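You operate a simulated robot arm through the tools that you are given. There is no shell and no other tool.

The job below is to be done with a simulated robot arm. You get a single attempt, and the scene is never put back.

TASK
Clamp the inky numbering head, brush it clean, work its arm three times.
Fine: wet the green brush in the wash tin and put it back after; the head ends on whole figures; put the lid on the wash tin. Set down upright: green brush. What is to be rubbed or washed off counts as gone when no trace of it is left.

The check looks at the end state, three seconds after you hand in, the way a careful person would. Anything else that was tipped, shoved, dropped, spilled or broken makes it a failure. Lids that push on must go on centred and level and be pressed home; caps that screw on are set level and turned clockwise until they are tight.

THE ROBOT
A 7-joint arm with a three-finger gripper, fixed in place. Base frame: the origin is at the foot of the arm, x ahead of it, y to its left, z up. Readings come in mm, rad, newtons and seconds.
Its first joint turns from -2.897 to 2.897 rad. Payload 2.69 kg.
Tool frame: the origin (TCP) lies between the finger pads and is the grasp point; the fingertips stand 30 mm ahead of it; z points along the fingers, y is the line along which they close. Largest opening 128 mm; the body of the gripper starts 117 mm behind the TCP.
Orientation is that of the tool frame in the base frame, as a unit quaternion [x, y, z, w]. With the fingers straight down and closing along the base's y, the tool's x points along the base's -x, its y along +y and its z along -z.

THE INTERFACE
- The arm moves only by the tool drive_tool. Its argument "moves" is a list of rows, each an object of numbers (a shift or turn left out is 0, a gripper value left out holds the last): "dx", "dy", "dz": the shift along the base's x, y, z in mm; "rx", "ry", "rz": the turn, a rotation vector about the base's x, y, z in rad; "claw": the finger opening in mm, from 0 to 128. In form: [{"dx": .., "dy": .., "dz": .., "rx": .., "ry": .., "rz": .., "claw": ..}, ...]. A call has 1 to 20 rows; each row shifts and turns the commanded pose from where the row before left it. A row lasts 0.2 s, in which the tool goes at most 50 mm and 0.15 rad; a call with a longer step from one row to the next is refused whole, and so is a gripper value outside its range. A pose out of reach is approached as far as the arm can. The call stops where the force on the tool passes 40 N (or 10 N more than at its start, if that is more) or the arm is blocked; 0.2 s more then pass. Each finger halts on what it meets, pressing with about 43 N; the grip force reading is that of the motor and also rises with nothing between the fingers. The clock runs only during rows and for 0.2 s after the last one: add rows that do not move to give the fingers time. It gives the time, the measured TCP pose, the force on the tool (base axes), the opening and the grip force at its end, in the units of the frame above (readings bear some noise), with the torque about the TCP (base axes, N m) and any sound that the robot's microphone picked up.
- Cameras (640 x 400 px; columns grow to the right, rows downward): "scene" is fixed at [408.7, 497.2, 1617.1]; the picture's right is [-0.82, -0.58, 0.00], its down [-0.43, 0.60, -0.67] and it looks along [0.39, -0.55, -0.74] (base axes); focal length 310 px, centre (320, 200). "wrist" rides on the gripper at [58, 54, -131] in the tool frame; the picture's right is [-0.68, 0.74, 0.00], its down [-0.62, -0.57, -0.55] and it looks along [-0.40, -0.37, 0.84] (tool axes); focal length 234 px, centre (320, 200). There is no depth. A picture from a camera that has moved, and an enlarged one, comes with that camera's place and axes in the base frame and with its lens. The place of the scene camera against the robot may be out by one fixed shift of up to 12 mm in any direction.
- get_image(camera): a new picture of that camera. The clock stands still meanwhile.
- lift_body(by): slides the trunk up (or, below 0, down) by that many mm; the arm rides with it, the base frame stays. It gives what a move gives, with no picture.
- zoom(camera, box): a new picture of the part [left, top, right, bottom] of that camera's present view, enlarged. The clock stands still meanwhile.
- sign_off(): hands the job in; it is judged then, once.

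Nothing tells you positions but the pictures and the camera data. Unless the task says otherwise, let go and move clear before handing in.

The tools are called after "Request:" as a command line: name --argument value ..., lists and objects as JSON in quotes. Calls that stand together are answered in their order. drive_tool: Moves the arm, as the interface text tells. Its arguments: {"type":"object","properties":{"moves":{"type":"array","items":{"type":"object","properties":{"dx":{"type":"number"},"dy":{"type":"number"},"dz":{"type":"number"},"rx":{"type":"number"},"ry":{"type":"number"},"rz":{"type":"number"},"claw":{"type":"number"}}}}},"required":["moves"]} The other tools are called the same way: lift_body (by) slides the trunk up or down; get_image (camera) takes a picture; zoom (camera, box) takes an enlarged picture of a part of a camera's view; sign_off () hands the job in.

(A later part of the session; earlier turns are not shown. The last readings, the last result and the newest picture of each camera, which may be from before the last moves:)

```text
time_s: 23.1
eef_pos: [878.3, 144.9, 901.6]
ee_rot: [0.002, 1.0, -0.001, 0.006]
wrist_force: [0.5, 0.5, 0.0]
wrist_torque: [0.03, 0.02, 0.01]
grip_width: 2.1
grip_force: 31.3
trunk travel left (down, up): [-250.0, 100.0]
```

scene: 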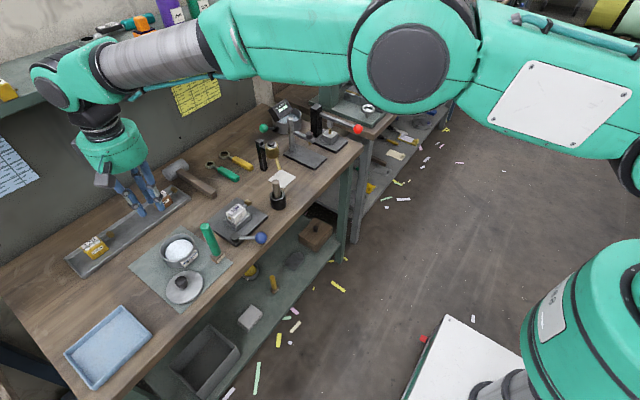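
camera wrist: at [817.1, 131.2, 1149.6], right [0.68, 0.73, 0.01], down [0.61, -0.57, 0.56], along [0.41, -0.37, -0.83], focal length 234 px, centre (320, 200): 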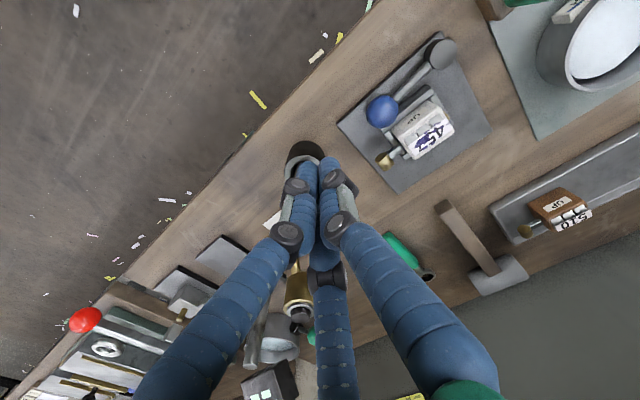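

Request:
drive_tool --moves '[{"dx": 1, "dy": -0.5}, {"dx": 1}, {"dx": 1}, {"dx": 1}, {"dx": 1}, {"dx": 1}, {"dx": 1}, {"dx": 1}, {"dx": 1}, {}]'

Request:
zoom --camera "scene" --box '[215, 195, 270, 240]'

```text
time_s: 24.4
eef_pos: [878.7, 144.4, 899.6]
ee_rot: [0.001, 1.0, -0.002, 0.001]
wrist_force: [-11.4, -0.8, 3.0]
wrist_torque: [0.13, 0.24, -0.05]
grip_width: 2.1
grip_force: 30.9
trunk travel left (down, up): [-250.0, 100.0]
stopped in row 6: the force on the tool passed its limit at 42 N (the readings are from after the stop); the commanded pose is now the measured one
```

```text
8.89 times, centred on (242, 218) of scene
camera zoom: at [408.7, 497.2, 1617.1], right [-0.82, -0.58, 0.0], down [-0.43, 0.6, -0.67], along [0.39, -0.55, -0.74], focal length 2754 px, centre (1009, 44)
```

zoom: 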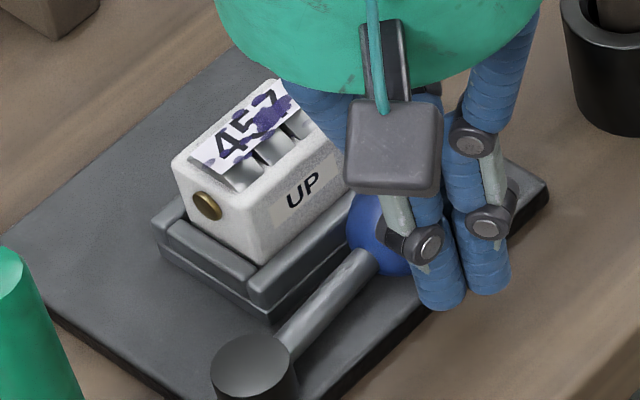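

The clamp is home. Now I'll back away, rise, and go over the green brush with the fingers open.

Request:
drive_tool --moves '[{"dx": -8}, {"dz": 45}, {"dz": 45}, {"dz": 45}, {"dz": 45}, {"dx": 8, "dy": 35, "claw": 70}, {"dx": 9, "dy": 35}, {"dx": 9, "dy": 35}, {"dx": 8, "dy": 35}, {}]'

Request:
get_image --camera "wrist"

Request:
zoom --camera "scene" --box '[170, 170, 270, 280]'

```text
time_s: 26.6
eef_pos: [908.3, 284.5, 1080.8]
ee_rot: [0.002, 1.0, -0.001, 0.001]
wrist_force: [0.1, 0.0, 0.0]
wrist_torque: [-0.09, -0.01, 0.06]
grip_width: 70.2
grip_force: 0.0
trunk travel left (down, up): [-250.0, 100.0]
```

```text
taken
camera wrist: at [850.7, 339.4, 1210.6], right [0.68, 0.73, 0.0], down [0.61, -0.56, 0.55], along [0.41, -0.38, -0.83], focal length 234 px, centre (320, 200)
```

wrist: 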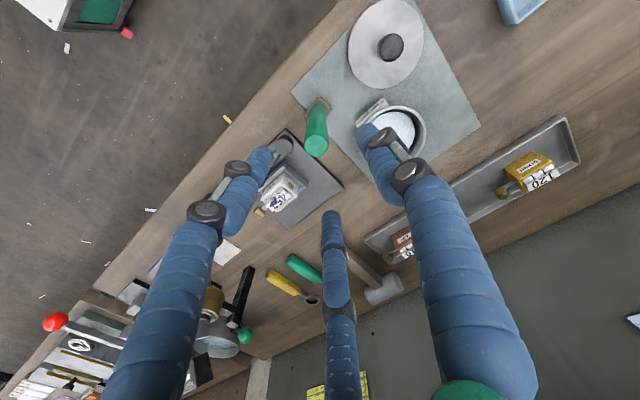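

```text
3.64 times, centred on (220, 225) of scene
camera zoom: at [408.7, 497.2, 1617.1], right [-0.82, -0.58, 0.0], down [-0.43, 0.6, -0.67], along [0.39, -0.55, -0.74], focal length 1126 px, centre (684, 109)
```

zoom: 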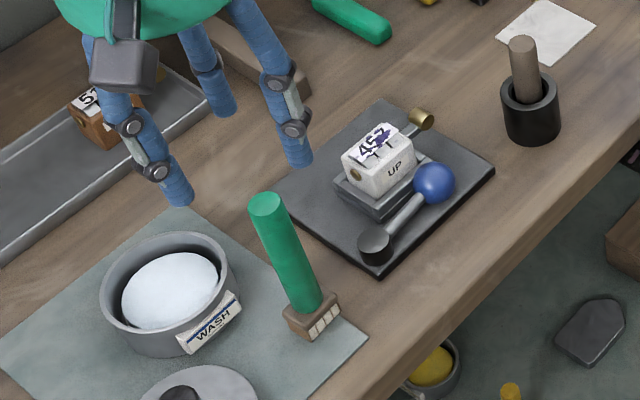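

Request:
zoom --camera "wrist" --box '[280, 80, 360, 170]'

Request:
zoom --camera "scene" --box '[205, 245, 235, 270]'

```text
4.44 times, centred on (320, 125) of wrist
camera zoom: at [850.7, 339.4, 1210.6], right [0.68, 0.73, 0.0], down [0.61, -0.56, 0.55], along [0.41, -0.38, -0.83], focal length 1041 px, centre (320, 533)
```

zoom: 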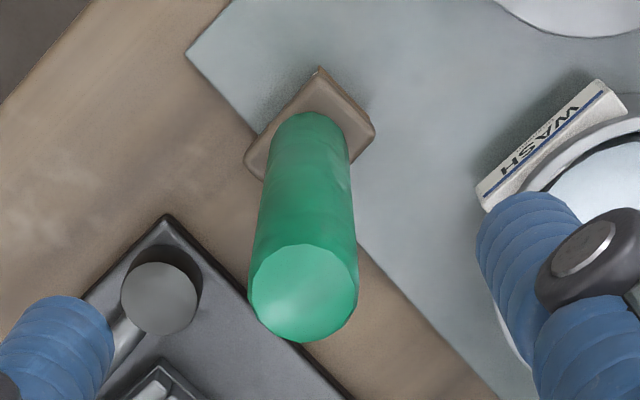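

```text
16.00 times, centred on (220, 258) of scene
camera zoom: at [408.7, 497.2, 1617.1], right [-0.82, -0.58, 0.0], down [-0.43, 0.6, -0.67], along [0.39, -0.55, -0.74], focal length 4957 px, centre (1920, -720)
```

zoom: 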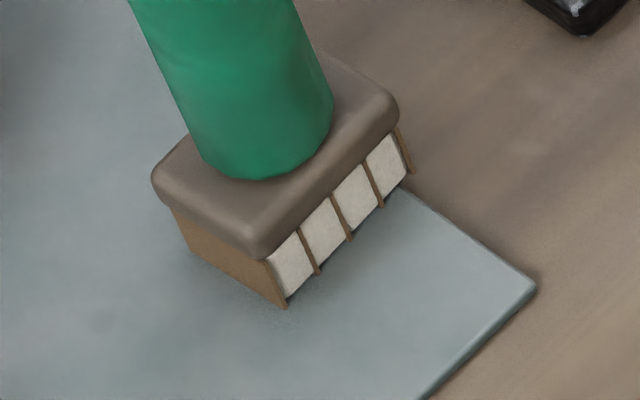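

Now I can see that the bristles sit under the block and point down, so the brush can be used upright. Before picking it up I'll rise and lower the trunk by 200 mm so the arm reaches the tin and lid comfortably.

Request:
drive_tool --moves '[{"dz": 42}, {"dz": 42}, {"dz": 42}, {"dz": 42}, {"dz": 42}, {}]'

Request:
lift_body --by -200

Request:
get_image --camera "scene"

Request:
get_image --camera "wrist"

```text
time_s: 28.0
eef_pos: [907.2, 284.8, 1289.3]
ee_rot: [0.002, 1.0, -0.002, 0.002]
wrist_force: [-0.9, -0.6, 0.9]
wrist_torque: [-0.01, -0.02, 0.06]
grip_width: 70.1
grip_force: 0.1
trunk travel left (down, up): [-250.0, 100.0]
```

```text
time_s: 30.2
eef_pos: [907.2, 283.9, 1090.0]
ee_rot: [0.002, 1.0, -0.002, 0.002]
wrist_force: [0.3, -1.2, 0.6]
wrist_torque: [0.0, 0.02, 0.0]
grip_width: 69.9
grip_force: 0.1
trunk travel left (down, up): [-50.0, 300.0]
```

```text
taken
```

scene: 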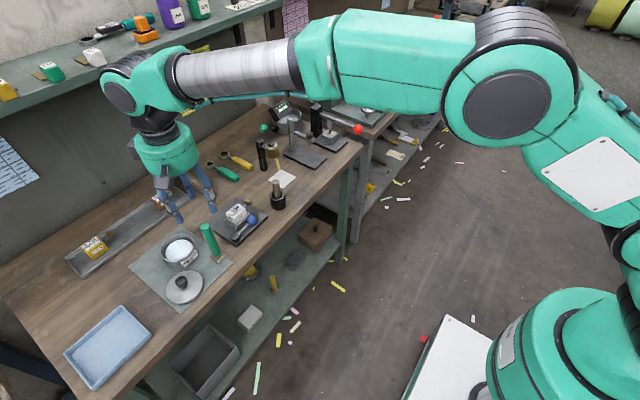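

```text
taken
camera wrist: at [850.6, 338.7, 1221.2], right [0.68, 0.73, 0.0], down [0.61, -0.57, 0.55], along [0.41, -0.38, -0.83], focal length 234 px, centre (320, 200)
```

wrist: 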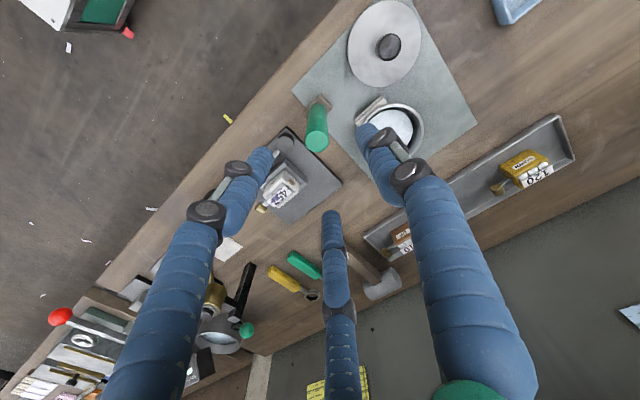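

Now descend onto the brush handle and grip it near its top.

Request:
drive_tool --moves '[{"dx": -2, "dz": -26}, {"dz": -26}, {"dz": -26}, {"dz": -26}, {}, {"claw": 20}, {"claw": 0}, {}, {}, {}]'

Request:
zoom --camera "scene" --box '[170, 190, 270, 280]'

```text
time_s: 32.4
eef_pos: [906.8, 284.6, 987.1]
ee_rot: [0.001, 1.0, -0.002, 0.001]
wrist_force: [0.6, 0.0, 0.0]
wrist_torque: [0.0, 0.0, -0.01]
grip_width: 21.9
grip_force: 42.7
trunk travel left (down, up): [-50.0, 300.0]
```

```text
4.44 times, centred on (220, 235) of scene
camera zoom: at [408.7, 497.2, 1617.1], right [-0.82, -0.58, 0.0], down [-0.43, 0.6, -0.67], along [0.39, -0.55, -0.74], focal length 1377 px, centre (764, 44)
```

zoom: 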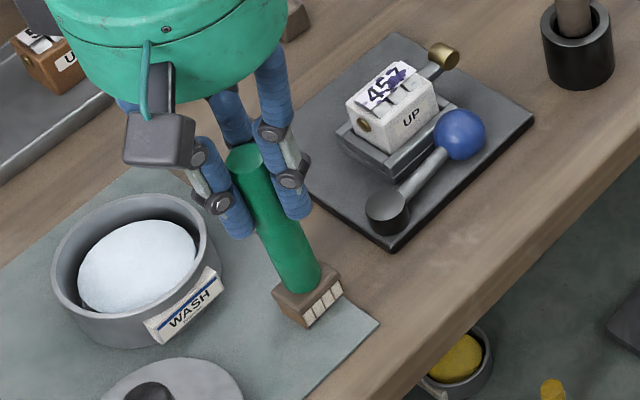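

The brush is gripped, with its rest pose recorded as TCP (906.8, 284.6, 987.1). I'll lift it and carry it over the wash tin.

Request:
drive_tool --moves '[{"dz": 15}, {"dz": 30}, {"dz": 30}, {"dx": 30, "dy": 18}, {"dx": 30, "dy": 18}, {"dx": 31, "dy": 19}, {}, {}]'

Request:
zoom --camera "scene" --box '[130, 180, 230, 290]'

Request:
get_image --camera "wrist"

```text
time_s: 34.2
eef_pos: [996.1, 338.9, 1061.7]
ee_rot: [0.003, 1.0, -0.002, 0.002]
wrist_force: [0.2, -0.4, -0.7]
wrist_torque: [0.04, -0.02, -0.03]
grip_width: 21.7
grip_force: 43.4
trunk travel left (down, up): [-50.0, 300.0]
```

```text
3.64 times, centred on (180, 235) of scene
camera zoom: at [408.7, 497.2, 1617.1], right [-0.82, -0.58, 0.0], down [-0.43, 0.6, -0.67], along [0.39, -0.55, -0.74], focal length 1126 px, centre (829, 73)
```

zoom: 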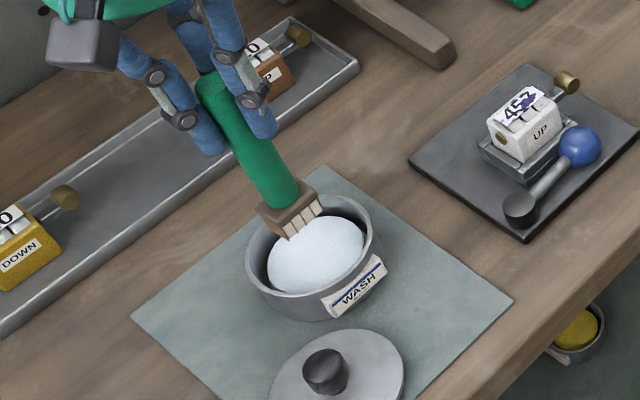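

```text
taken
camera wrist: at [938.2, 392.8, 1192.4], right [0.68, 0.73, 0.0], down [0.61, -0.57, 0.55], along [0.41, -0.38, -0.83], focal length 234 px, centre (320, 200)
```

wrist: 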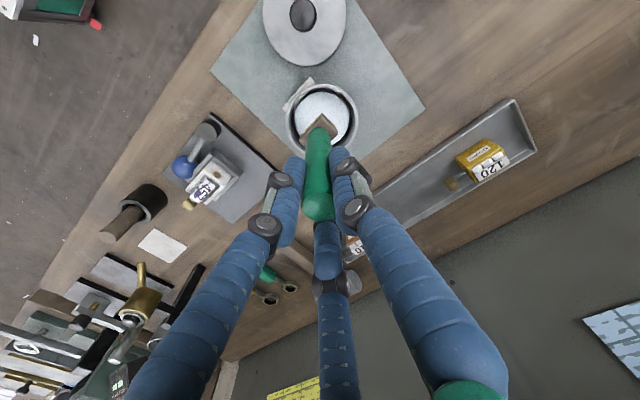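

The brush is centred above the tin. I'll dip it slowly into the wash, hold and wiggle slightly, then lift it out and let it drain.

Request:
drive_tool --moves '[{"dz": -12}, {"dz": -12}, {"dz": -12}, {"dz": -11}, {"dz": -11}, {}, {"dx": 4}, {"dx": -8}, {"dx": 4}, {}]'

Request:
zoom --camera "scene" --box '[150, 200, 220, 290]'

```text
time_s: 36.4
eef_pos: [996.4, 338.2, 1006.1]
ee_rot: [0.0, 1.0, -0.001, 0.004]
wrist_force: [1.2, 1.6, 36.2]
wrist_torque: [0.06, -0.06, -0.03]
grip_width: 21.6
grip_force: 42.4
trunk travel left (down, up): [-50.0, 300.0]
```

```text
4.44 times, centred on (185, 245) of scene
camera zoom: at [408.7, 497.2, 1617.1], right [-0.82, -0.58, 0.0], down [-0.43, 0.6, -0.67], along [0.39, -0.55, -0.74], focal length 1377 px, centre (920, 0)
```

zoom: 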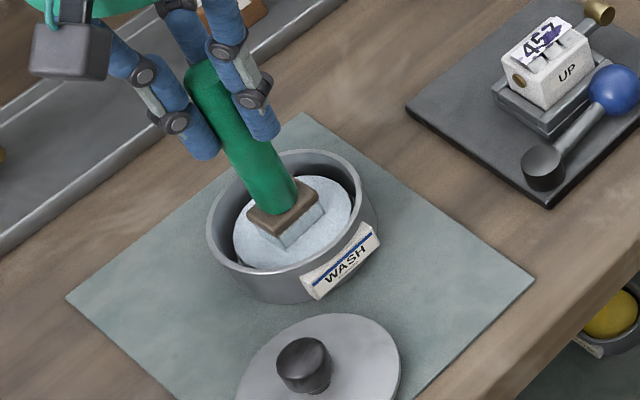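

The brush is touching the tin floor at 36 N, and the bristles look wet now. I'll lift it out straight up.

Request:
drive_tool --moves '[{"dz": 5}, {"dz": 10}, {"dz": 12}, {"dz": 12}, {"dz": 12}, {"dz": 12}, {}, {}]'

Request:
zoom --camera "scene" --box '[140, 190, 220, 290]'

Request:
zoom --camera "scene" --box '[165, 210, 205, 245]'

```text
time_s: 38.2
eef_pos: [996.9, 339.9, 1065.9]
ee_rot: [0.001, 1.0, -0.001, 0.002]
wrist_force: [0.2, 0.6, -0.5]
wrist_torque: [0.0, -0.04, -0.02]
grip_width: 21.3
grip_force: 43.2
trunk travel left (down, up): [-50.0, 300.0]
```

```text
4.00 times, centred on (180, 240) of scene
camera zoom: at [408.7, 497.2, 1617.1], right [-0.82, -0.58, 0.0], down [-0.43, 0.6, -0.67], along [0.39, -0.55, -0.74], focal length 1239 px, centre (880, 40)
```

zoom: 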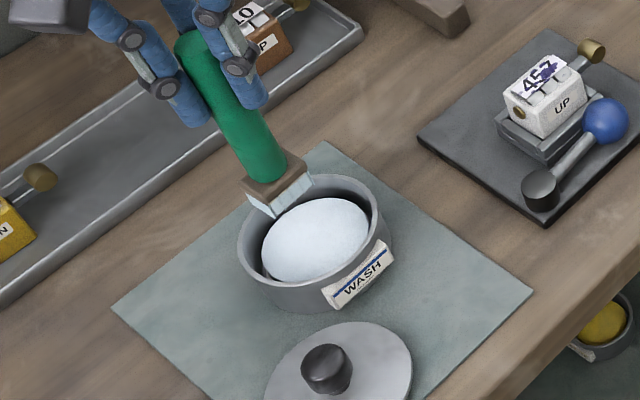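

```text
11.43 times, centred on (185, 228) of scene
camera zoom: at [408.7, 497.2, 1617.1], right [-0.82, -0.58, 0.0], down [-0.43, 0.6, -0.67], along [0.39, -0.55, -0.74], focal length 3540 px, centre (1863, -114)
```

zoom: 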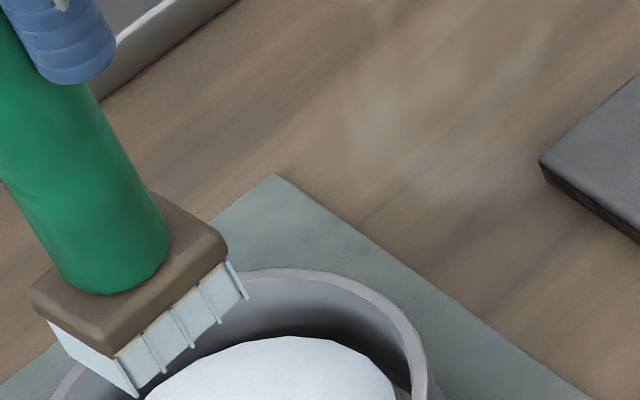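

Bristles are wet. Now I'll carry the brush over the head, whose inky card is at x 942–958, y 140–182, z≈918, staying above it at first.

Request:
drive_tool --moves '[{"dz": 34}, {"dx": -8.9, "dy": -35.6}, {"dx": -8.9, "dy": -35.6}, {"dx": -8.9, "dy": -35.6}, {"dx": -8.9, "dy": -35.6}, {"dx": -8.9, "dy": -35.6}, {}, {"dz": -15}, {"dz": -13}, {}]'

Request:
zoom --camera "scene" --box '[205, 165, 275, 235]'

Request:
get_image --camera "wrist"

```text
time_s: 40.4
eef_pos: [951.1, 161.1, 1069.5]
ee_rot: [0.001, 1.0, -0.002, 0.002]
wrist_force: [0.3, 0.8, -1.1]
wrist_torque: [-0.01, 0.04, 0.03]
grip_width: 21.9
grip_force: 42.5
trunk travel left (down, up): [-50.0, 300.0]
```

```text
5.71 times, centred on (240, 200) of scene
camera zoom: at [408.7, 497.2, 1617.1], right [-0.82, -0.58, 0.0], down [-0.43, 0.6, -0.67], along [0.39, -0.55, -0.74], focal length 1770 px, centre (777, 200)
```

zoom: 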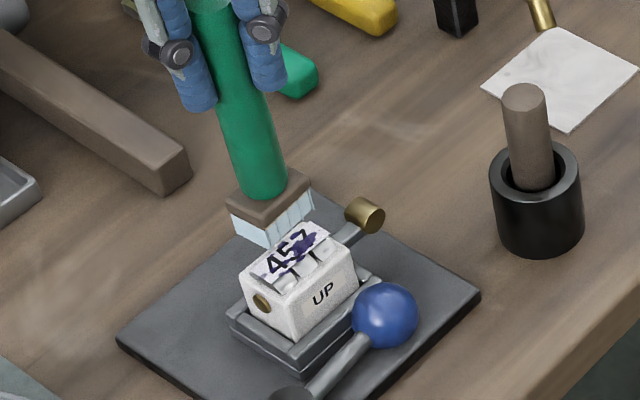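

```text
taken
camera wrist: at [894.4, 215.9, 1200.9], right [0.68, 0.73, 0.0], down [0.61, -0.57, 0.55], along [0.41, -0.38, -0.83], focal length 234 px, centre (320, 200)
```

wrist: 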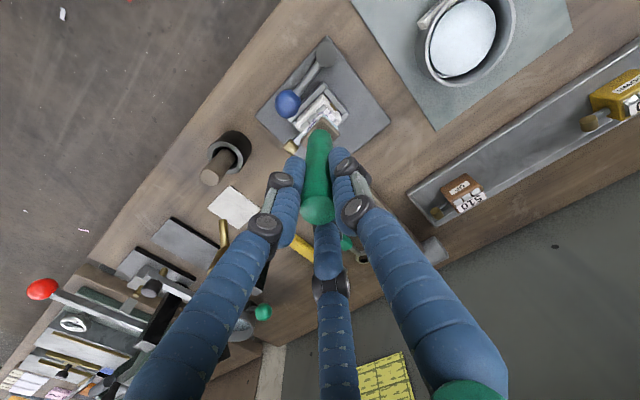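

Request:
drive_tool --moves '[{"dz": -4}, {"dz": -4}, {"dz": -3}, {"dz": -2}, {}]'

Request:
zoom --camera "scene" --box '[220, 185, 260, 225]'

```text
time_s: 41.6
eef_pos: [952.0, 162.1, 1058.7]
ee_rot: [0.002, 1.0, -0.001, 0.001]
wrist_force: [-0.9, 0.5, -1.6]
wrist_torque: [0.0, 0.01, 0.02]
grip_width: 21.8
grip_force: 42.9
trunk travel left (down, up): [-50.0, 300.0]
```

```text
10.00 times, centred on (240, 205) of scene
camera zoom: at [408.7, 497.2, 1617.1], right [-0.82, -0.58, 0.0], down [-0.43, 0.6, -0.67], along [0.39, -0.55, -0.74], focal length 3098 px, centre (1120, 150)
```

zoom: 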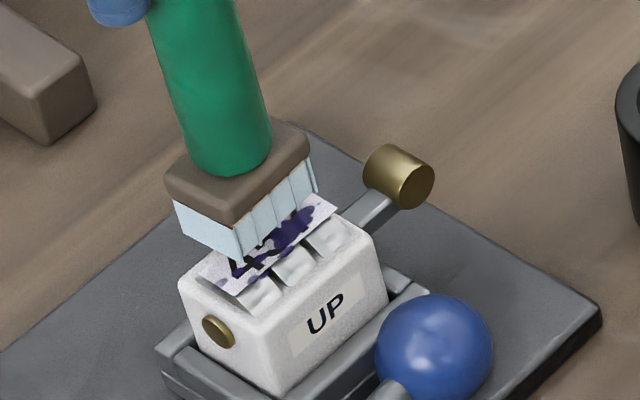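

Nearly there. I'll come down a few more millimetres gently until contact.

Request:
drive_tool --moves '[{"dz": -1.5}, {"dz": -1.5}, {"dz": -1.5}, {}]'

Request:
zoom --camera "scene" --box '[220, 185, 260, 225]'

```text
time_s: 42.6
eef_pos: [952.5, 160.4, 1053.2]
ee_rot: [0.001, 1.0, -0.001, 0.001]
wrist_force: [-0.2, -0.7, -1.3]
wrist_torque: [0.0, 0.0, -0.01]
grip_width: 21.5
grip_force: 42.9
trunk travel left (down, up): [-50.0, 300.0]
```

```text
10.00 times, centred on (240, 205) of scene
camera zoom: at [408.7, 497.2, 1617.1], right [-0.82, -0.58, 0.0], down [-0.43, 0.6, -0.67], along [0.39, -0.55, -0.74], focal length 3098 px, centre (1120, 150)
```

zoom: 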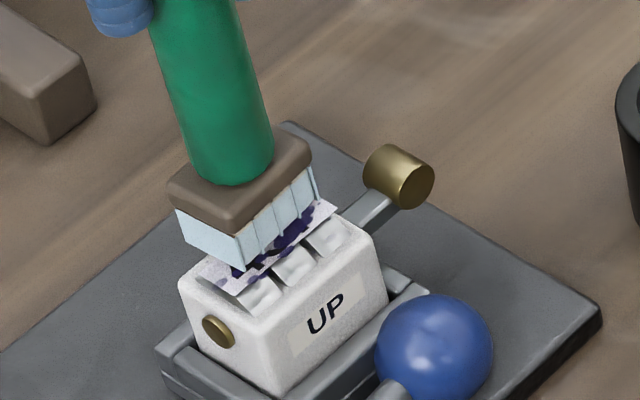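

Request:
drive_tool --moves '[{"dz": -1}, {"dz": -1}, {"dz": -1}, {}]'

Request:
zoom --camera "scene" --box '[220, 185, 260, 225]'

```text
time_s: 43.6
eef_pos: [952.2, 161.5, 1052.0]
ee_rot: [0.002, 1.0, -0.002, 0.002]
wrist_force: [-0.4, 0.0, -0.8]
wrist_torque: [0.0, 0.0, 0.01]
grip_width: 21.6
grip_force: 43.5
trunk travel left (down, up): [-50.0, 300.0]
```

```text
10.00 times, centred on (240, 205) of scene
camera zoom: at [408.7, 497.2, 1617.1], right [-0.82, -0.58, 0.0], down [-0.43, 0.6, -0.67], along [0.39, -0.55, -0.74], focal length 3098 px, centre (1120, 150)
```

zoom: 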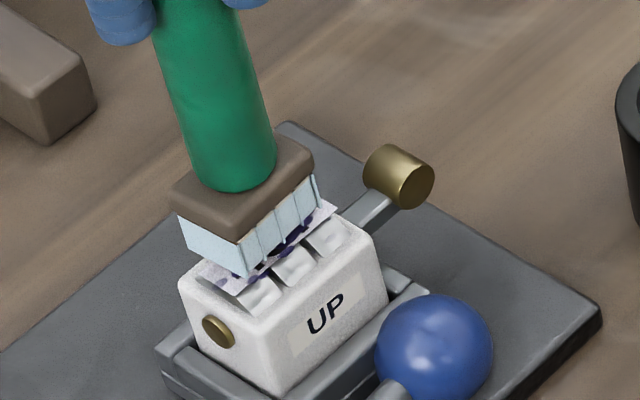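

Request:
drive_tool --moves '[{"dz": -1}, {"dz": -1}, {"dz": -1}, {}]'

Request:
zoom --camera "scene" --box '[225, 190, 255, 215]'

```text
time_s: 44.6
eef_pos: [950.9, 161.4, 1049.1]
ee_rot: [0.002, 1.0, -0.002, 0.002]
wrist_force: [-0.2, -0.1, -1.8]
wrist_torque: [0.0, 0.02, 0.01]
grip_width: 21.6
grip_force: 43.4
trunk travel left (down, up): [-50.0, 300.0]
```

```text
16.00 times, centred on (240, 202) of scene
camera zoom: at [408.7, 497.2, 1617.1], right [-0.82, -0.58, 0.0], down [-0.43, 0.6, -0.67], along [0.39, -0.55, -0.74], focal length 4957 px, centre (1600, 160)
```

zoom: 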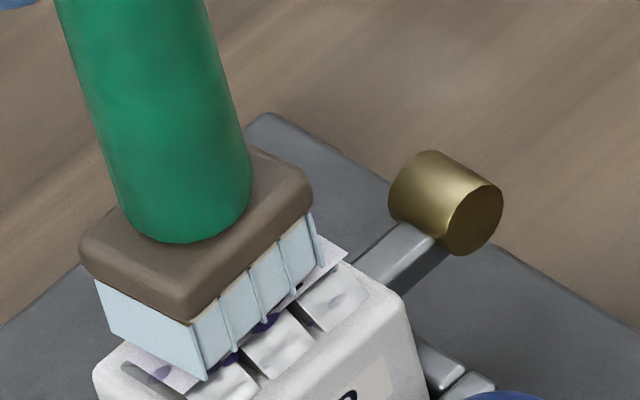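

The bristles look to be at the card surface. I'll try gentle back-and-forth strokes here and see whether the ink comes off.

Request:
drive_tool --moves '[{"dz": -1}, {"dy": 6}, {"dy": 6}, {"dy": -6}, {"dy": -6}, {"dy": -6}, {"dy": -6}, {"dy": 6}, {"dy": 6}, {"dx": -5}, {"dx": -5}, {"dx": 5}, {"dx": 5}, {}]'

Request:
drive_tool --moves '[{"dz": 10}, {"dz": 20}, {"dz": 10}, {}]'

Request:
zoom --camera "scene" --box '[222, 195, 258, 220]'

```text
time_s: 47.6
eef_pos: [951.3, 161.1, 1046.6]
ee_rot: [0.002, 1.0, -0.002, 0.001]
wrist_force: [-0.3, -0.1, -1.0]
wrist_torque: [0.01, -0.01, -0.02]
grip_width: 21.6
grip_force: 43.2
trunk travel left (down, up): [-50.0, 300.0]
```

```text
time_s: 48.6
eef_pos: [951.8, 159.5, 1087.2]
ee_rot: [0.001, 1.0, -0.002, 0.002]
wrist_force: [-0.9, 0.7, -0.5]
wrist_torque: [-0.03, -0.05, 0.01]
grip_width: 21.7
grip_force: 42.5
trunk travel left (down, up): [-50.0, 300.0]
```

```text
16.00 times, centred on (240, 208) of scene
camera zoom: at [408.7, 497.2, 1617.1], right [-0.82, -0.58, 0.0], down [-0.43, 0.6, -0.67], along [0.39, -0.55, -0.74], focal length 4957 px, centre (1600, 80)
```

zoom: 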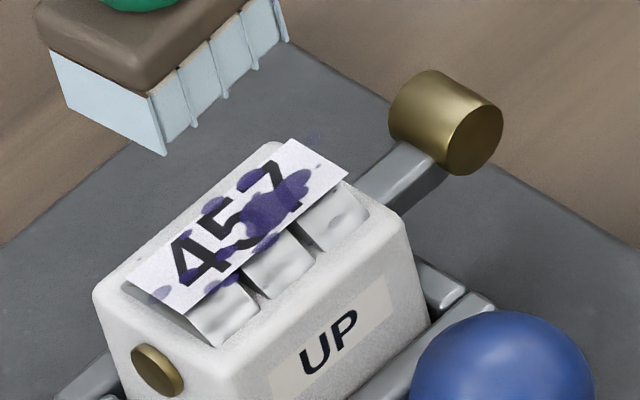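

The ink is unchanged, so I hadn't actually made contact. I'll go lower, step by step, until a real contact force appears.

Request:
drive_tool --moves '[{"dz": -20}, {"dz": -15}, {"dz": -5}, {"dz": -1}, {"dz": -1}, {"dz": -1}, {}]'

Request:
zoom --camera "scene" --box '[222, 190, 258, 215]'

```text
time_s: 50.2
eef_pos: [952.8, 162.2, 1045.4]
ee_rot: [0.002, 1.0, -0.002, 0.004]
wrist_force: [2.0, 0.0, 5.7]
wrist_torque: [-0.02, -0.12, 0.0]
grip_width: 21.6
grip_force: 42.9
trunk travel left (down, up): [-50.0, 300.0]
```

```text
16.00 times, centred on (240, 202) of scene
camera zoom: at [408.7, 497.2, 1617.1], right [-0.82, -0.58, 0.0], down [-0.43, 0.6, -0.67], along [0.39, -0.55, -0.74], focal length 4957 px, centre (1600, 160)
```

zoom: 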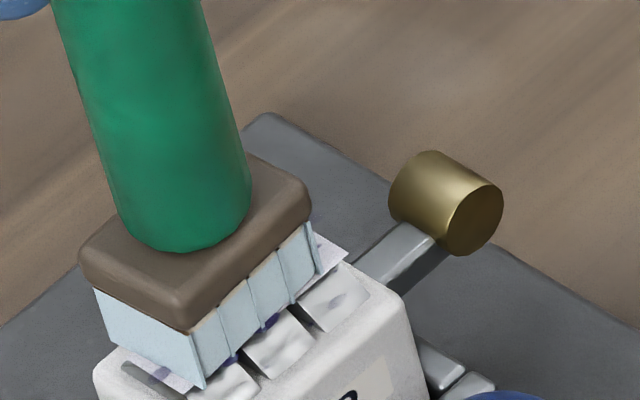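

Contact at about 6 N. Now I'll stroke back and forth across the card.

Request:
drive_tool --moves '[{"dy": 5}, {"dy": 5}, {"dy": 4}, {"dy": -5}, {"dy": -5}, {"dy": -5}, {"dy": -5}, {"dy": -5}, {"dy": -3}, {"dy": 5}, {"dy": 5}, {"dy": 4}, {}]'

Request:
drive_tool --moves '[{"dx": -4}, {"dx": -4}, {"dy": 5}, {"dy": 5}, {"dy": -5}, {"dy": -5}, {"dy": -5}, {"dy": -5}, {"dy": 5}, {"dy": 5}, {"dx": 5}, {"dx": 5}, {"dx": 4}, {"dy": 5}, {"dy": 5}, {"dy": -5}, {"dy": -5}, {"dy": -5}, {"dy": -5}, {}]'

Request:
drive_tool --moves '[{"dz": 10, "dy": 5}, {"dz": 20, "dy": 5}, {"dz": 10, "dx": -6}, {}]'

Request:
zoom --camera "scene" --box '[222, 195, 258, 220]'

```text
time_s: 53.0
eef_pos: [951.2, 161.8, 1044.2]
ee_rot: [0.001, 1.0, -0.002, 0.003]
wrist_force: [-0.7, -4.4, 10.3]
wrist_torque: [-0.67, 0.02, 0.03]
grip_width: 21.5
grip_force: 42.6
trunk travel left (down, up): [-50.0, 300.0]
```

```text
time_s: 57.2
eef_pos: [957.5, 151.5, 1044.9]
ee_rot: [0.002, 1.0, -0.001, 0.003]
wrist_force: [0.0, 3.2, 10.9]
wrist_torque: [0.4, 0.02, -0.03]
grip_width: 21.7
grip_force: 42.8
trunk travel left (down, up): [-50.0, 300.0]
```

```text
time_s: 58.2
eef_pos: [949.3, 161.9, 1085.2]
ee_rot: [0.002, 1.0, 0.0, 0.003]
wrist_force: [0.3, -0.2, 0.5]
wrist_torque: [-0.02, 0.01, 0.04]
grip_width: 21.7
grip_force: 43.0
trunk travel left (down, up): [-50.0, 300.0]
```

```text
16.00 times, centred on (240, 208) of scene
camera zoom: at [408.7, 497.2, 1617.1], right [-0.82, -0.58, 0.0], down [-0.43, 0.6, -0.67], along [0.39, -0.55, -0.74], focal length 4957 px, centre (1600, 80)
```

zoom: 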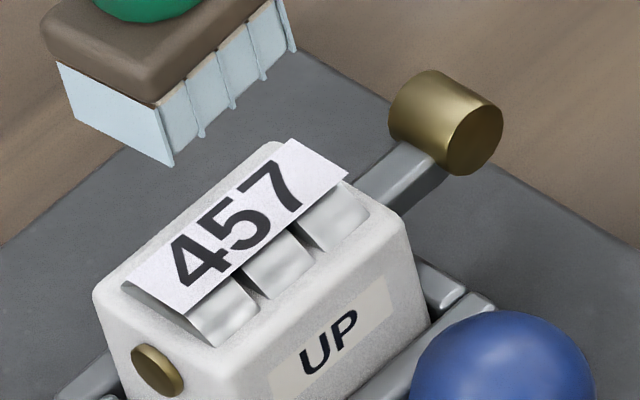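

The ink is gone in this view. I'll move toward the brush's resting place and check the head from the other side for traces before setting the brush down.

Request:
drive_tool --moves '[{"dx": -10, "dy": 30, "dz": 5}, {"dx": -10, "dy": 30}, {"dx": -10, "dy": 31}, {"dx": -10, "dy": 31}, {}]'

Request:
get_image --camera "wrist"

Request:
zoom --camera "wrist" --box '[230, 140, 310, 220]'

```text
time_s: 59.4
eef_pos: [909.9, 284.4, 1092.2]
ee_rot: [0.002, 1.0, -0.002, 0.001]
wrist_force: [-1.0, 1.1, -0.6]
wrist_torque: [-0.05, 0.02, -0.04]
grip_width: 21.7
grip_force: 43.4
trunk travel left (down, up): [-50.0, 300.0]
```

```text
taken
camera wrist: at [853.6, 338.5, 1222.2], right [0.68, 0.73, 0.0], down [0.61, -0.57, 0.55], along [0.41, -0.38, -0.83], focal length 234 px, centre (320, 200)
```

wrist: 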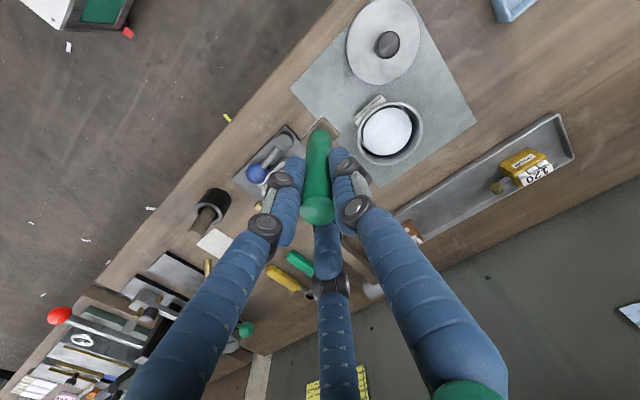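

```text
5.00 times, centred on (270, 180) of wrist
camera zoom: at [853.6, 338.5, 1222.2], right [0.68, 0.73, 0.0], down [0.61, -0.57, 0.55], along [0.41, -0.38, -0.83], focal length 1171 px, centre (570, 300)
```

zoom: 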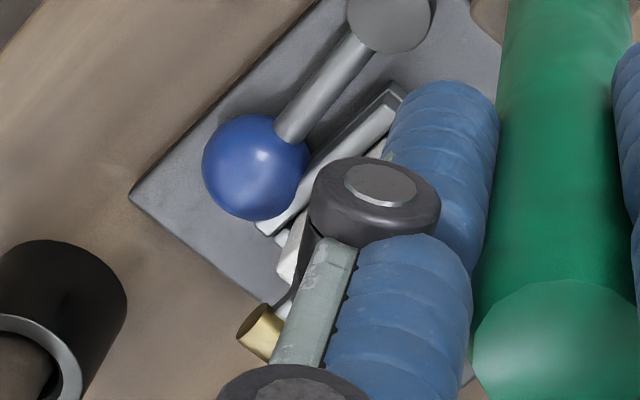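

Request:
drive_tool --moves '[{"dx": 30, "dy": 22, "dz": 3}, {"dx": 30, "dy": 22, "dz": 3}, {"dx": 20, "dy": 15}, {}]'

Request:
zoom --camera "wrist" --box '[190, 140, 260, 200]'

Request:
zoom --camera "scene" --box '[228, 198, 252, 216]'

```text
time_s: 60.4
eef_pos: [993.3, 343.8, 1099.0]
ee_rot: [0.002, 1.0, -0.002, 0.003]
wrist_force: [-0.4, 0.3, -0.5]
wrist_torque: [-0.03, 0.01, 0.0]
grip_width: 21.3
grip_force: 43.2
trunk travel left (down, up): [-50.0, 300.0]
```

```text
6.67 times, centred on (225, 170) of wrist
camera zoom: at [935.9, 397.7, 1229.3], right [0.68, 0.73, 0.0], down [0.61, -0.57, 0.55], along [0.41, -0.38, -0.83], focal length 1561 px, centre (953, 400)
```

zoom: 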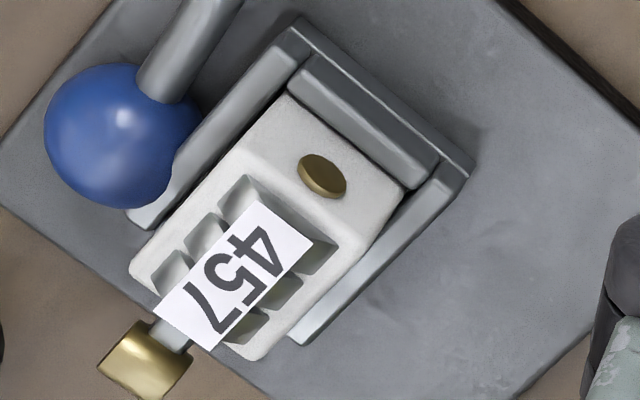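

```text
16.00 times, centred on (240, 207) of scene
camera zoom: at [408.7, 497.2, 1617.1], right [-0.82, -0.58, 0.0], down [-0.43, 0.6, -0.67], along [0.39, -0.55, -0.74], focal length 4957 px, centre (1600, 88)
```

zoom: 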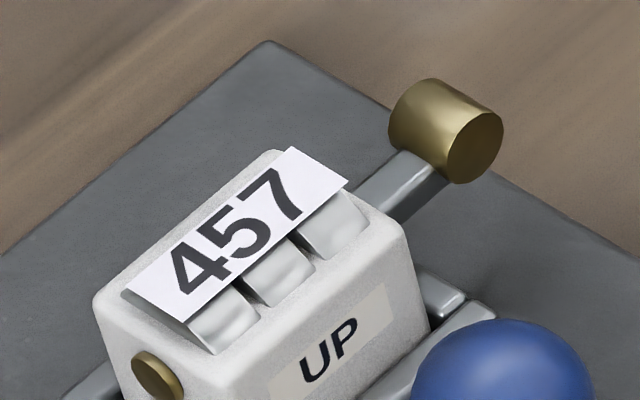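

The head is clean from both sides. Now I'll return the brush to its place and lower it gently until it touches the mat.

Request:
drive_tool --moves '[{"dx": -29, "dy": -20}, {"dx": -29, "dy": -20}, {"dx": -28.5, "dy": -19}, {}, {"dz": -30}, {"dz": -30}, {"dz": -25}, {"dz": -12}, {}]'

Request:
zoom --camera "scene" --box '[190, 215, 240, 275]'

```text
time_s: 62.4
eef_pos: [906.5, 283.1, 999.8]
ee_rot: [0.002, 1.0, -0.002, 0.002]
wrist_force: [0.2, -0.8, 0.1]
wrist_torque: [0.0, 0.01, 0.02]
grip_width: 21.7
grip_force: 43.0
trunk travel left (down, up): [-50.0, 300.0]
```

```text
6.67 times, centred on (215, 245) of scene
camera zoom: at [408.7, 497.2, 1617.1], right [-0.82, -0.58, 0.0], down [-0.43, 0.6, -0.67], along [0.39, -0.55, -0.74], focal length 2065 px, centre (1020, -100)
```

zoom: 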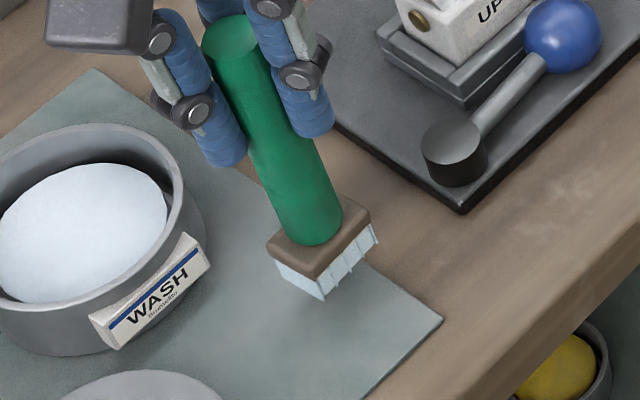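

Request:
drive_tool --moves '[{"dz": -3}, {"dz": -3}, {"dz": -3}, {"dz": -2}, {"dz": -1}, {}]'

Request:
zoom --camera "scene" --box '[205, 240, 235, 270]'

```text
time_s: 63.8
eef_pos: [905.5, 284.5, 986.0]
ee_rot: [0.001, 1.0, -0.003, 0.002]
wrist_force: [-0.1, -0.1, -1.0]
wrist_torque: [0.01, -0.03, 0.01]
grip_width: 21.6
grip_force: 42.6
trunk travel left (down, up): [-50.0, 300.0]
```

```text
13.33 times, centred on (220, 255) of scene
camera zoom: at [408.7, 497.2, 1617.1], right [-0.82, -0.58, 0.0], down [-0.43, 0.6, -0.67], along [0.39, -0.55, -0.74], focal length 4130 px, centre (1653, -533)
```

zoom: 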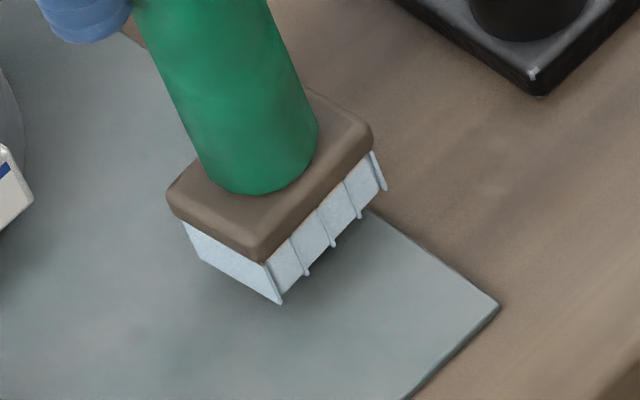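

Still slightly above the mat. I'll continue down in 1 mm steps until it touches.

Request:
drive_tool --moves '[{"dz": -1}, {"dz": -1}, {"dz": -1}, {}]'

Request:
drive_tool --moves '[{"dz": -1}, {"dz": -1}, {}]'

Request:
zoom --camera "scene" --box '[205, 240, 235, 270]'

```text
time_s: 64.8
eef_pos: [905.7, 283.5, 983.3]
ee_rot: [0.002, 1.0, -0.002, 0.002]
wrist_force: [0.7, 0.3, -1.2]
wrist_torque: [-0.01, -0.01, 0.01]
grip_width: 21.6
grip_force: 43.2
trunk travel left (down, up): [-50.0, 300.0]
```

```text
time_s: 65.6
eef_pos: [905.7, 284.4, 981.4]
ee_rot: [0.002, 1.0, -0.002, 0.002]
wrist_force: [0.6, 0.4, -0.5]
wrist_torque: [0.02, 0.01, 0.0]
grip_width: 21.5
grip_force: 43.1
trunk travel left (down, up): [-50.0, 300.0]
```

```text
13.33 times, centred on (220, 255) of scene
camera zoom: at [408.7, 497.2, 1617.1], right [-0.82, -0.58, 0.0], down [-0.43, 0.6, -0.67], along [0.39, -0.55, -0.74], focal length 4130 px, centre (1653, -533)
```

zoom: 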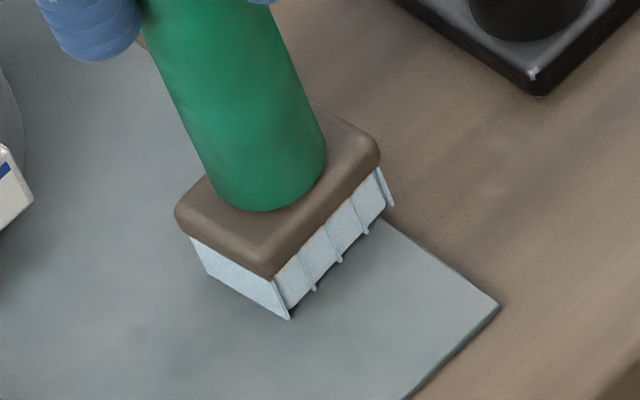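

Request:
drive_tool --moves '[{"dz": -1}, {"dz": -1}, {}]'

Request:
drive_tool --moves '[{"dz": -1}, {"dz": -0.5}, {}]'

Request:
zoom --camera "scene" --box '[205, 245, 235, 270]'

```text
time_s: 66.4
eef_pos: [906.5, 284.3, 980.5]
ee_rot: [0.002, 1.0, -0.002, 0.003]
wrist_force: [-0.9, 2.4, 7.5]
wrist_torque: [0.17, 0.22, -0.06]
grip_width: 21.3
grip_force: 42.6
trunk travel left (down, up): [-50.0, 300.0]
```

```text
time_s: 67.2
eef_pos: [905.2, 284.7, 979.9]
ee_rot: [0.002, 1.0, -0.002, 0.003]
wrist_force: [2.2, -0.8, 19.7]
wrist_torque: [-0.23, -0.25, 0.02]
grip_width: 21.6
grip_force: 43.1
trunk travel left (down, up): [-50.0, 300.0]
```

```text
16.00 times, centred on (220, 258) of scene
camera zoom: at [408.7, 497.2, 1617.1], right [-0.82, -0.58, 0.0], down [-0.43, 0.6, -0.67], along [0.39, -0.55, -0.74], focal length 4957 px, centre (1920, -720)
```

zoom: 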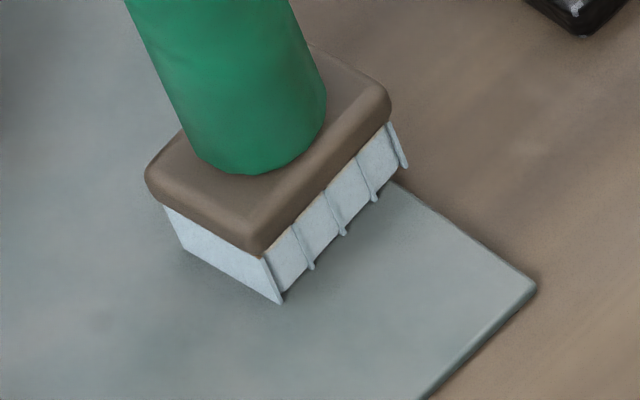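

The brush is resting on the mat. I'll relieve the pressure, open the fingers, and rise straight up.

Request:
drive_tool --moves '[{"dz": 1}, {}, {"claw": 30}, {"claw": 60}, {}, {}]'

Request:
drive_tool --moves '[{"dz": 10}, {"dz": 25}, {"dz": 35}, {"dz": 40}, {}]'

Request:
zoom --camera "scene" --box '[150, 190, 270, 290]'

```text
time_s: 68.6
eef_pos: [906.3, 284.5, 980.1]
ee_rot: [0.002, 1.0, -0.002, 0.002]
wrist_force: [-1.3, 0.3, -0.2]
wrist_torque: [-0.01, 0.0, 0.0]
grip_width: 60.1
grip_force: 0.1
trunk travel left (down, up): [-50.0, 300.0]
```

```text
time_s: 69.8
eef_pos: [906.4, 284.3, 1092.4]
ee_rot: [0.002, 1.0, -0.002, 0.001]
wrist_force: [0.2, -0.4, 0.6]
wrist_torque: [-0.03, -0.05, 0.02]
grip_width: 60.0
grip_force: 0.0
trunk travel left (down, up): [-50.0, 300.0]
```

```text
4.00 times, centred on (210, 240) of scene
camera zoom: at [408.7, 497.2, 1617.1], right [-0.82, -0.58, 0.0], down [-0.43, 0.6, -0.67], along [0.39, -0.55, -0.74], focal length 1239 px, centre (760, 40)
```

zoom: 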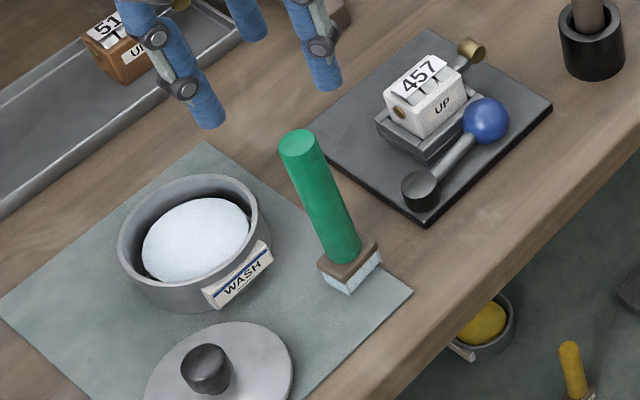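

The brush is standing upright in its place. Next I'll work the arm: close the fingers and position above the brass knob at about (948, 114, 902).

Request:
drive_tool --moves '[{"dx": 10.4, "dy": -42.6, "claw": 0}, {"dx": 10.4, "dy": -42.6}, {"dx": 10.4, "dy": -42.6}, {"dx": 10.4, "dy": -42.5}, {"dz": -40}, {"dz": -40}, {"dz": -40}, {}]'

Request:
zoom --camera "scene" --box '[215, 175, 275, 225]'

Request:
get_image --camera "wrist"

```text
time_s: 71.6
eef_pos: [948.2, 110.9, 968.4]
ee_rot: [0.002, 1.0, -0.002, 0.002]
wrist_force: [-0.4, 0.9, -0.2]
wrist_torque: [-0.05, 0.04, 0.01]
grip_width: 2.0
grip_force: 31.5
trunk travel left (down, up): [-50.0, 300.0]
```

```text
8.00 times, centred on (245, 200) of scene
camera zoom: at [408.7, 497.2, 1617.1], right [-0.82, -0.58, 0.0], down [-0.43, 0.6, -0.67], along [0.39, -0.55, -0.74], focal length 2478 px, centre (920, 200)
```

zoom: 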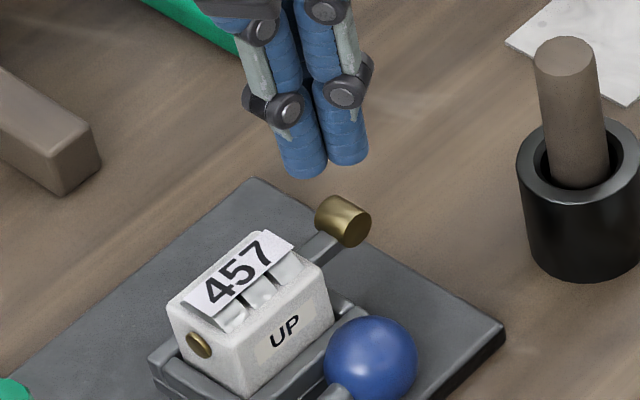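

```text
taken
camera wrist: at [891.2, 165.6, 1099.5], right [0.68, 0.73, 0.0], down [0.61, -0.57, 0.55], along [0.41, -0.38, -0.83], focal length 234 px, centre (320, 200)
```

wrist: 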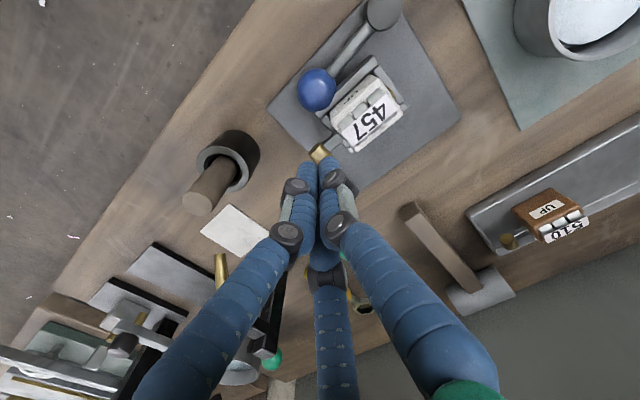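

Request:
drive_tool --moves '[{"dz": -13, "dy": 1}, {"dz": -10}, {"dz": -2}, {"dz": -2}, {"dz": -2}, {"dz": -2}, {"dz": -2}, {}]'

Request:
zoom --camera "scene" --box '[222, 190, 262, 220]'

```text
time_s: 73.4
eef_pos: [947.3, 114.3, 935.3]
ee_rot: [0.002, 1.0, -0.002, 0.001]
wrist_force: [-0.1, 0.4, -0.3]
wrist_torque: [-0.03, 0.01, 0.0]
grip_width: 1.8
grip_force: 31.6
trunk travel left (down, up): [-50.0, 300.0]
```

```text
13.33 times, centred on (242, 205) of scene
camera zoom: at [408.7, 497.2, 1617.1], right [-0.82, -0.58, 0.0], down [-0.43, 0.6, -0.67], along [0.39, -0.55, -0.74], focal length 4130 px, centre (1360, 133)
```

zoom: 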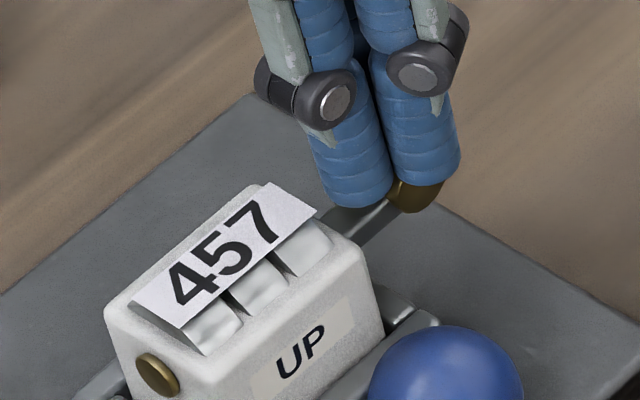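

Request:
drive_tool --moves '[{"dz": -2}, {"dz": -2}, {"dz": -2}, {"dz": -2}, {}]'

Request:
zoom --camera "scene" --box '[222, 190, 262, 220]'

```text
time_s: 74.6
eef_pos: [945.9, 114.3, 927.8]
ee_rot: [0.001, 1.0, -0.001, 0.002]
wrist_force: [1.3, 0.1, 3.5]
wrist_torque: [0.03, -0.07, 0.0]
grip_width: 2.2
grip_force: 31.6
trunk travel left (down, up): [-50.0, 300.0]
```

```text
13.33 times, centred on (242, 205) of scene
camera zoom: at [408.7, 497.2, 1617.1], right [-0.82, -0.58, 0.0], down [-0.43, 0.6, -0.67], along [0.39, -0.55, -0.74], focal length 4130 px, centre (1360, 133)
```

zoom: 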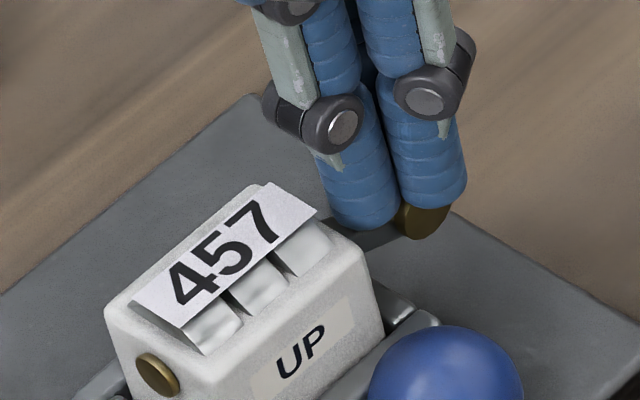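

The arm is moving down under about 4 N, so it's a press-down spring lever. Continue the stroke.

Request:
drive_tool --moves '[{"dz": -2}, {"dz": -2}, {"dz": -2}, {"dz": -2}, {}]'

Request:
zoom --camera "scene" --box '[222, 190, 262, 220]'

```text
time_s: 75.8
eef_pos: [947.3, 112.6, 924.8]
ee_rot: [0.002, 1.0, -0.001, 0.004]
wrist_force: [0.7, -7.4, 33.0]
wrist_torque: [0.32, -0.06, -0.06]
grip_width: 6.0
grip_force: 31.6
trunk travel left (down, up): [-50.0, 300.0]
```

```text
13.33 times, centred on (242, 205) of scene
camera zoom: at [408.7, 497.2, 1617.1], right [-0.82, -0.58, 0.0], down [-0.43, 0.6, -0.67], along [0.39, -0.55, -0.74], focal length 4130 px, centre (1360, 133)
```

zoom: 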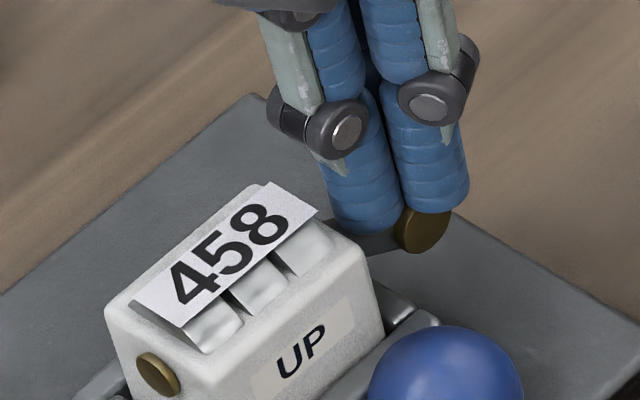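

The number advanced to 458 at full stroke. I'll release upward and check that the arm springs back.

Request:
drive_tool --moves '[{"dz": 3}, {"dz": 4}, {"dz": 4}, {"dz": 5}, {"dz": 5}, {"dz": 10}, {}]'

Request:
zoom --camera "scene" --box '[222, 190, 262, 220]'

```text
time_s: 77.4
eef_pos: [946.3, 114.7, 949.1]
ee_rot: [0.002, 1.0, -0.001, 0.002]
wrist_force: [-0.3, 0.1, 0.3]
wrist_torque: [0.01, -0.03, -0.03]
grip_width: 2.0
grip_force: 31.5
trunk travel left (down, up): [-50.0, 300.0]
```

```text
13.33 times, centred on (242, 205) of scene
camera zoom: at [408.7, 497.2, 1617.1], right [-0.82, -0.58, 0.0], down [-0.43, 0.6, -0.67], along [0.39, -0.55, -0.74], focal length 4130 px, centre (1360, 133)
```

zoom: 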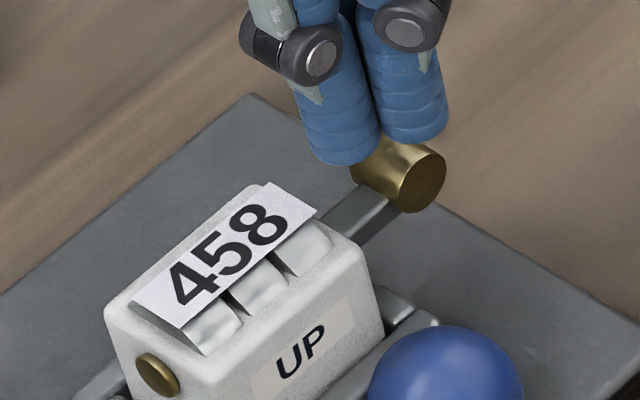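

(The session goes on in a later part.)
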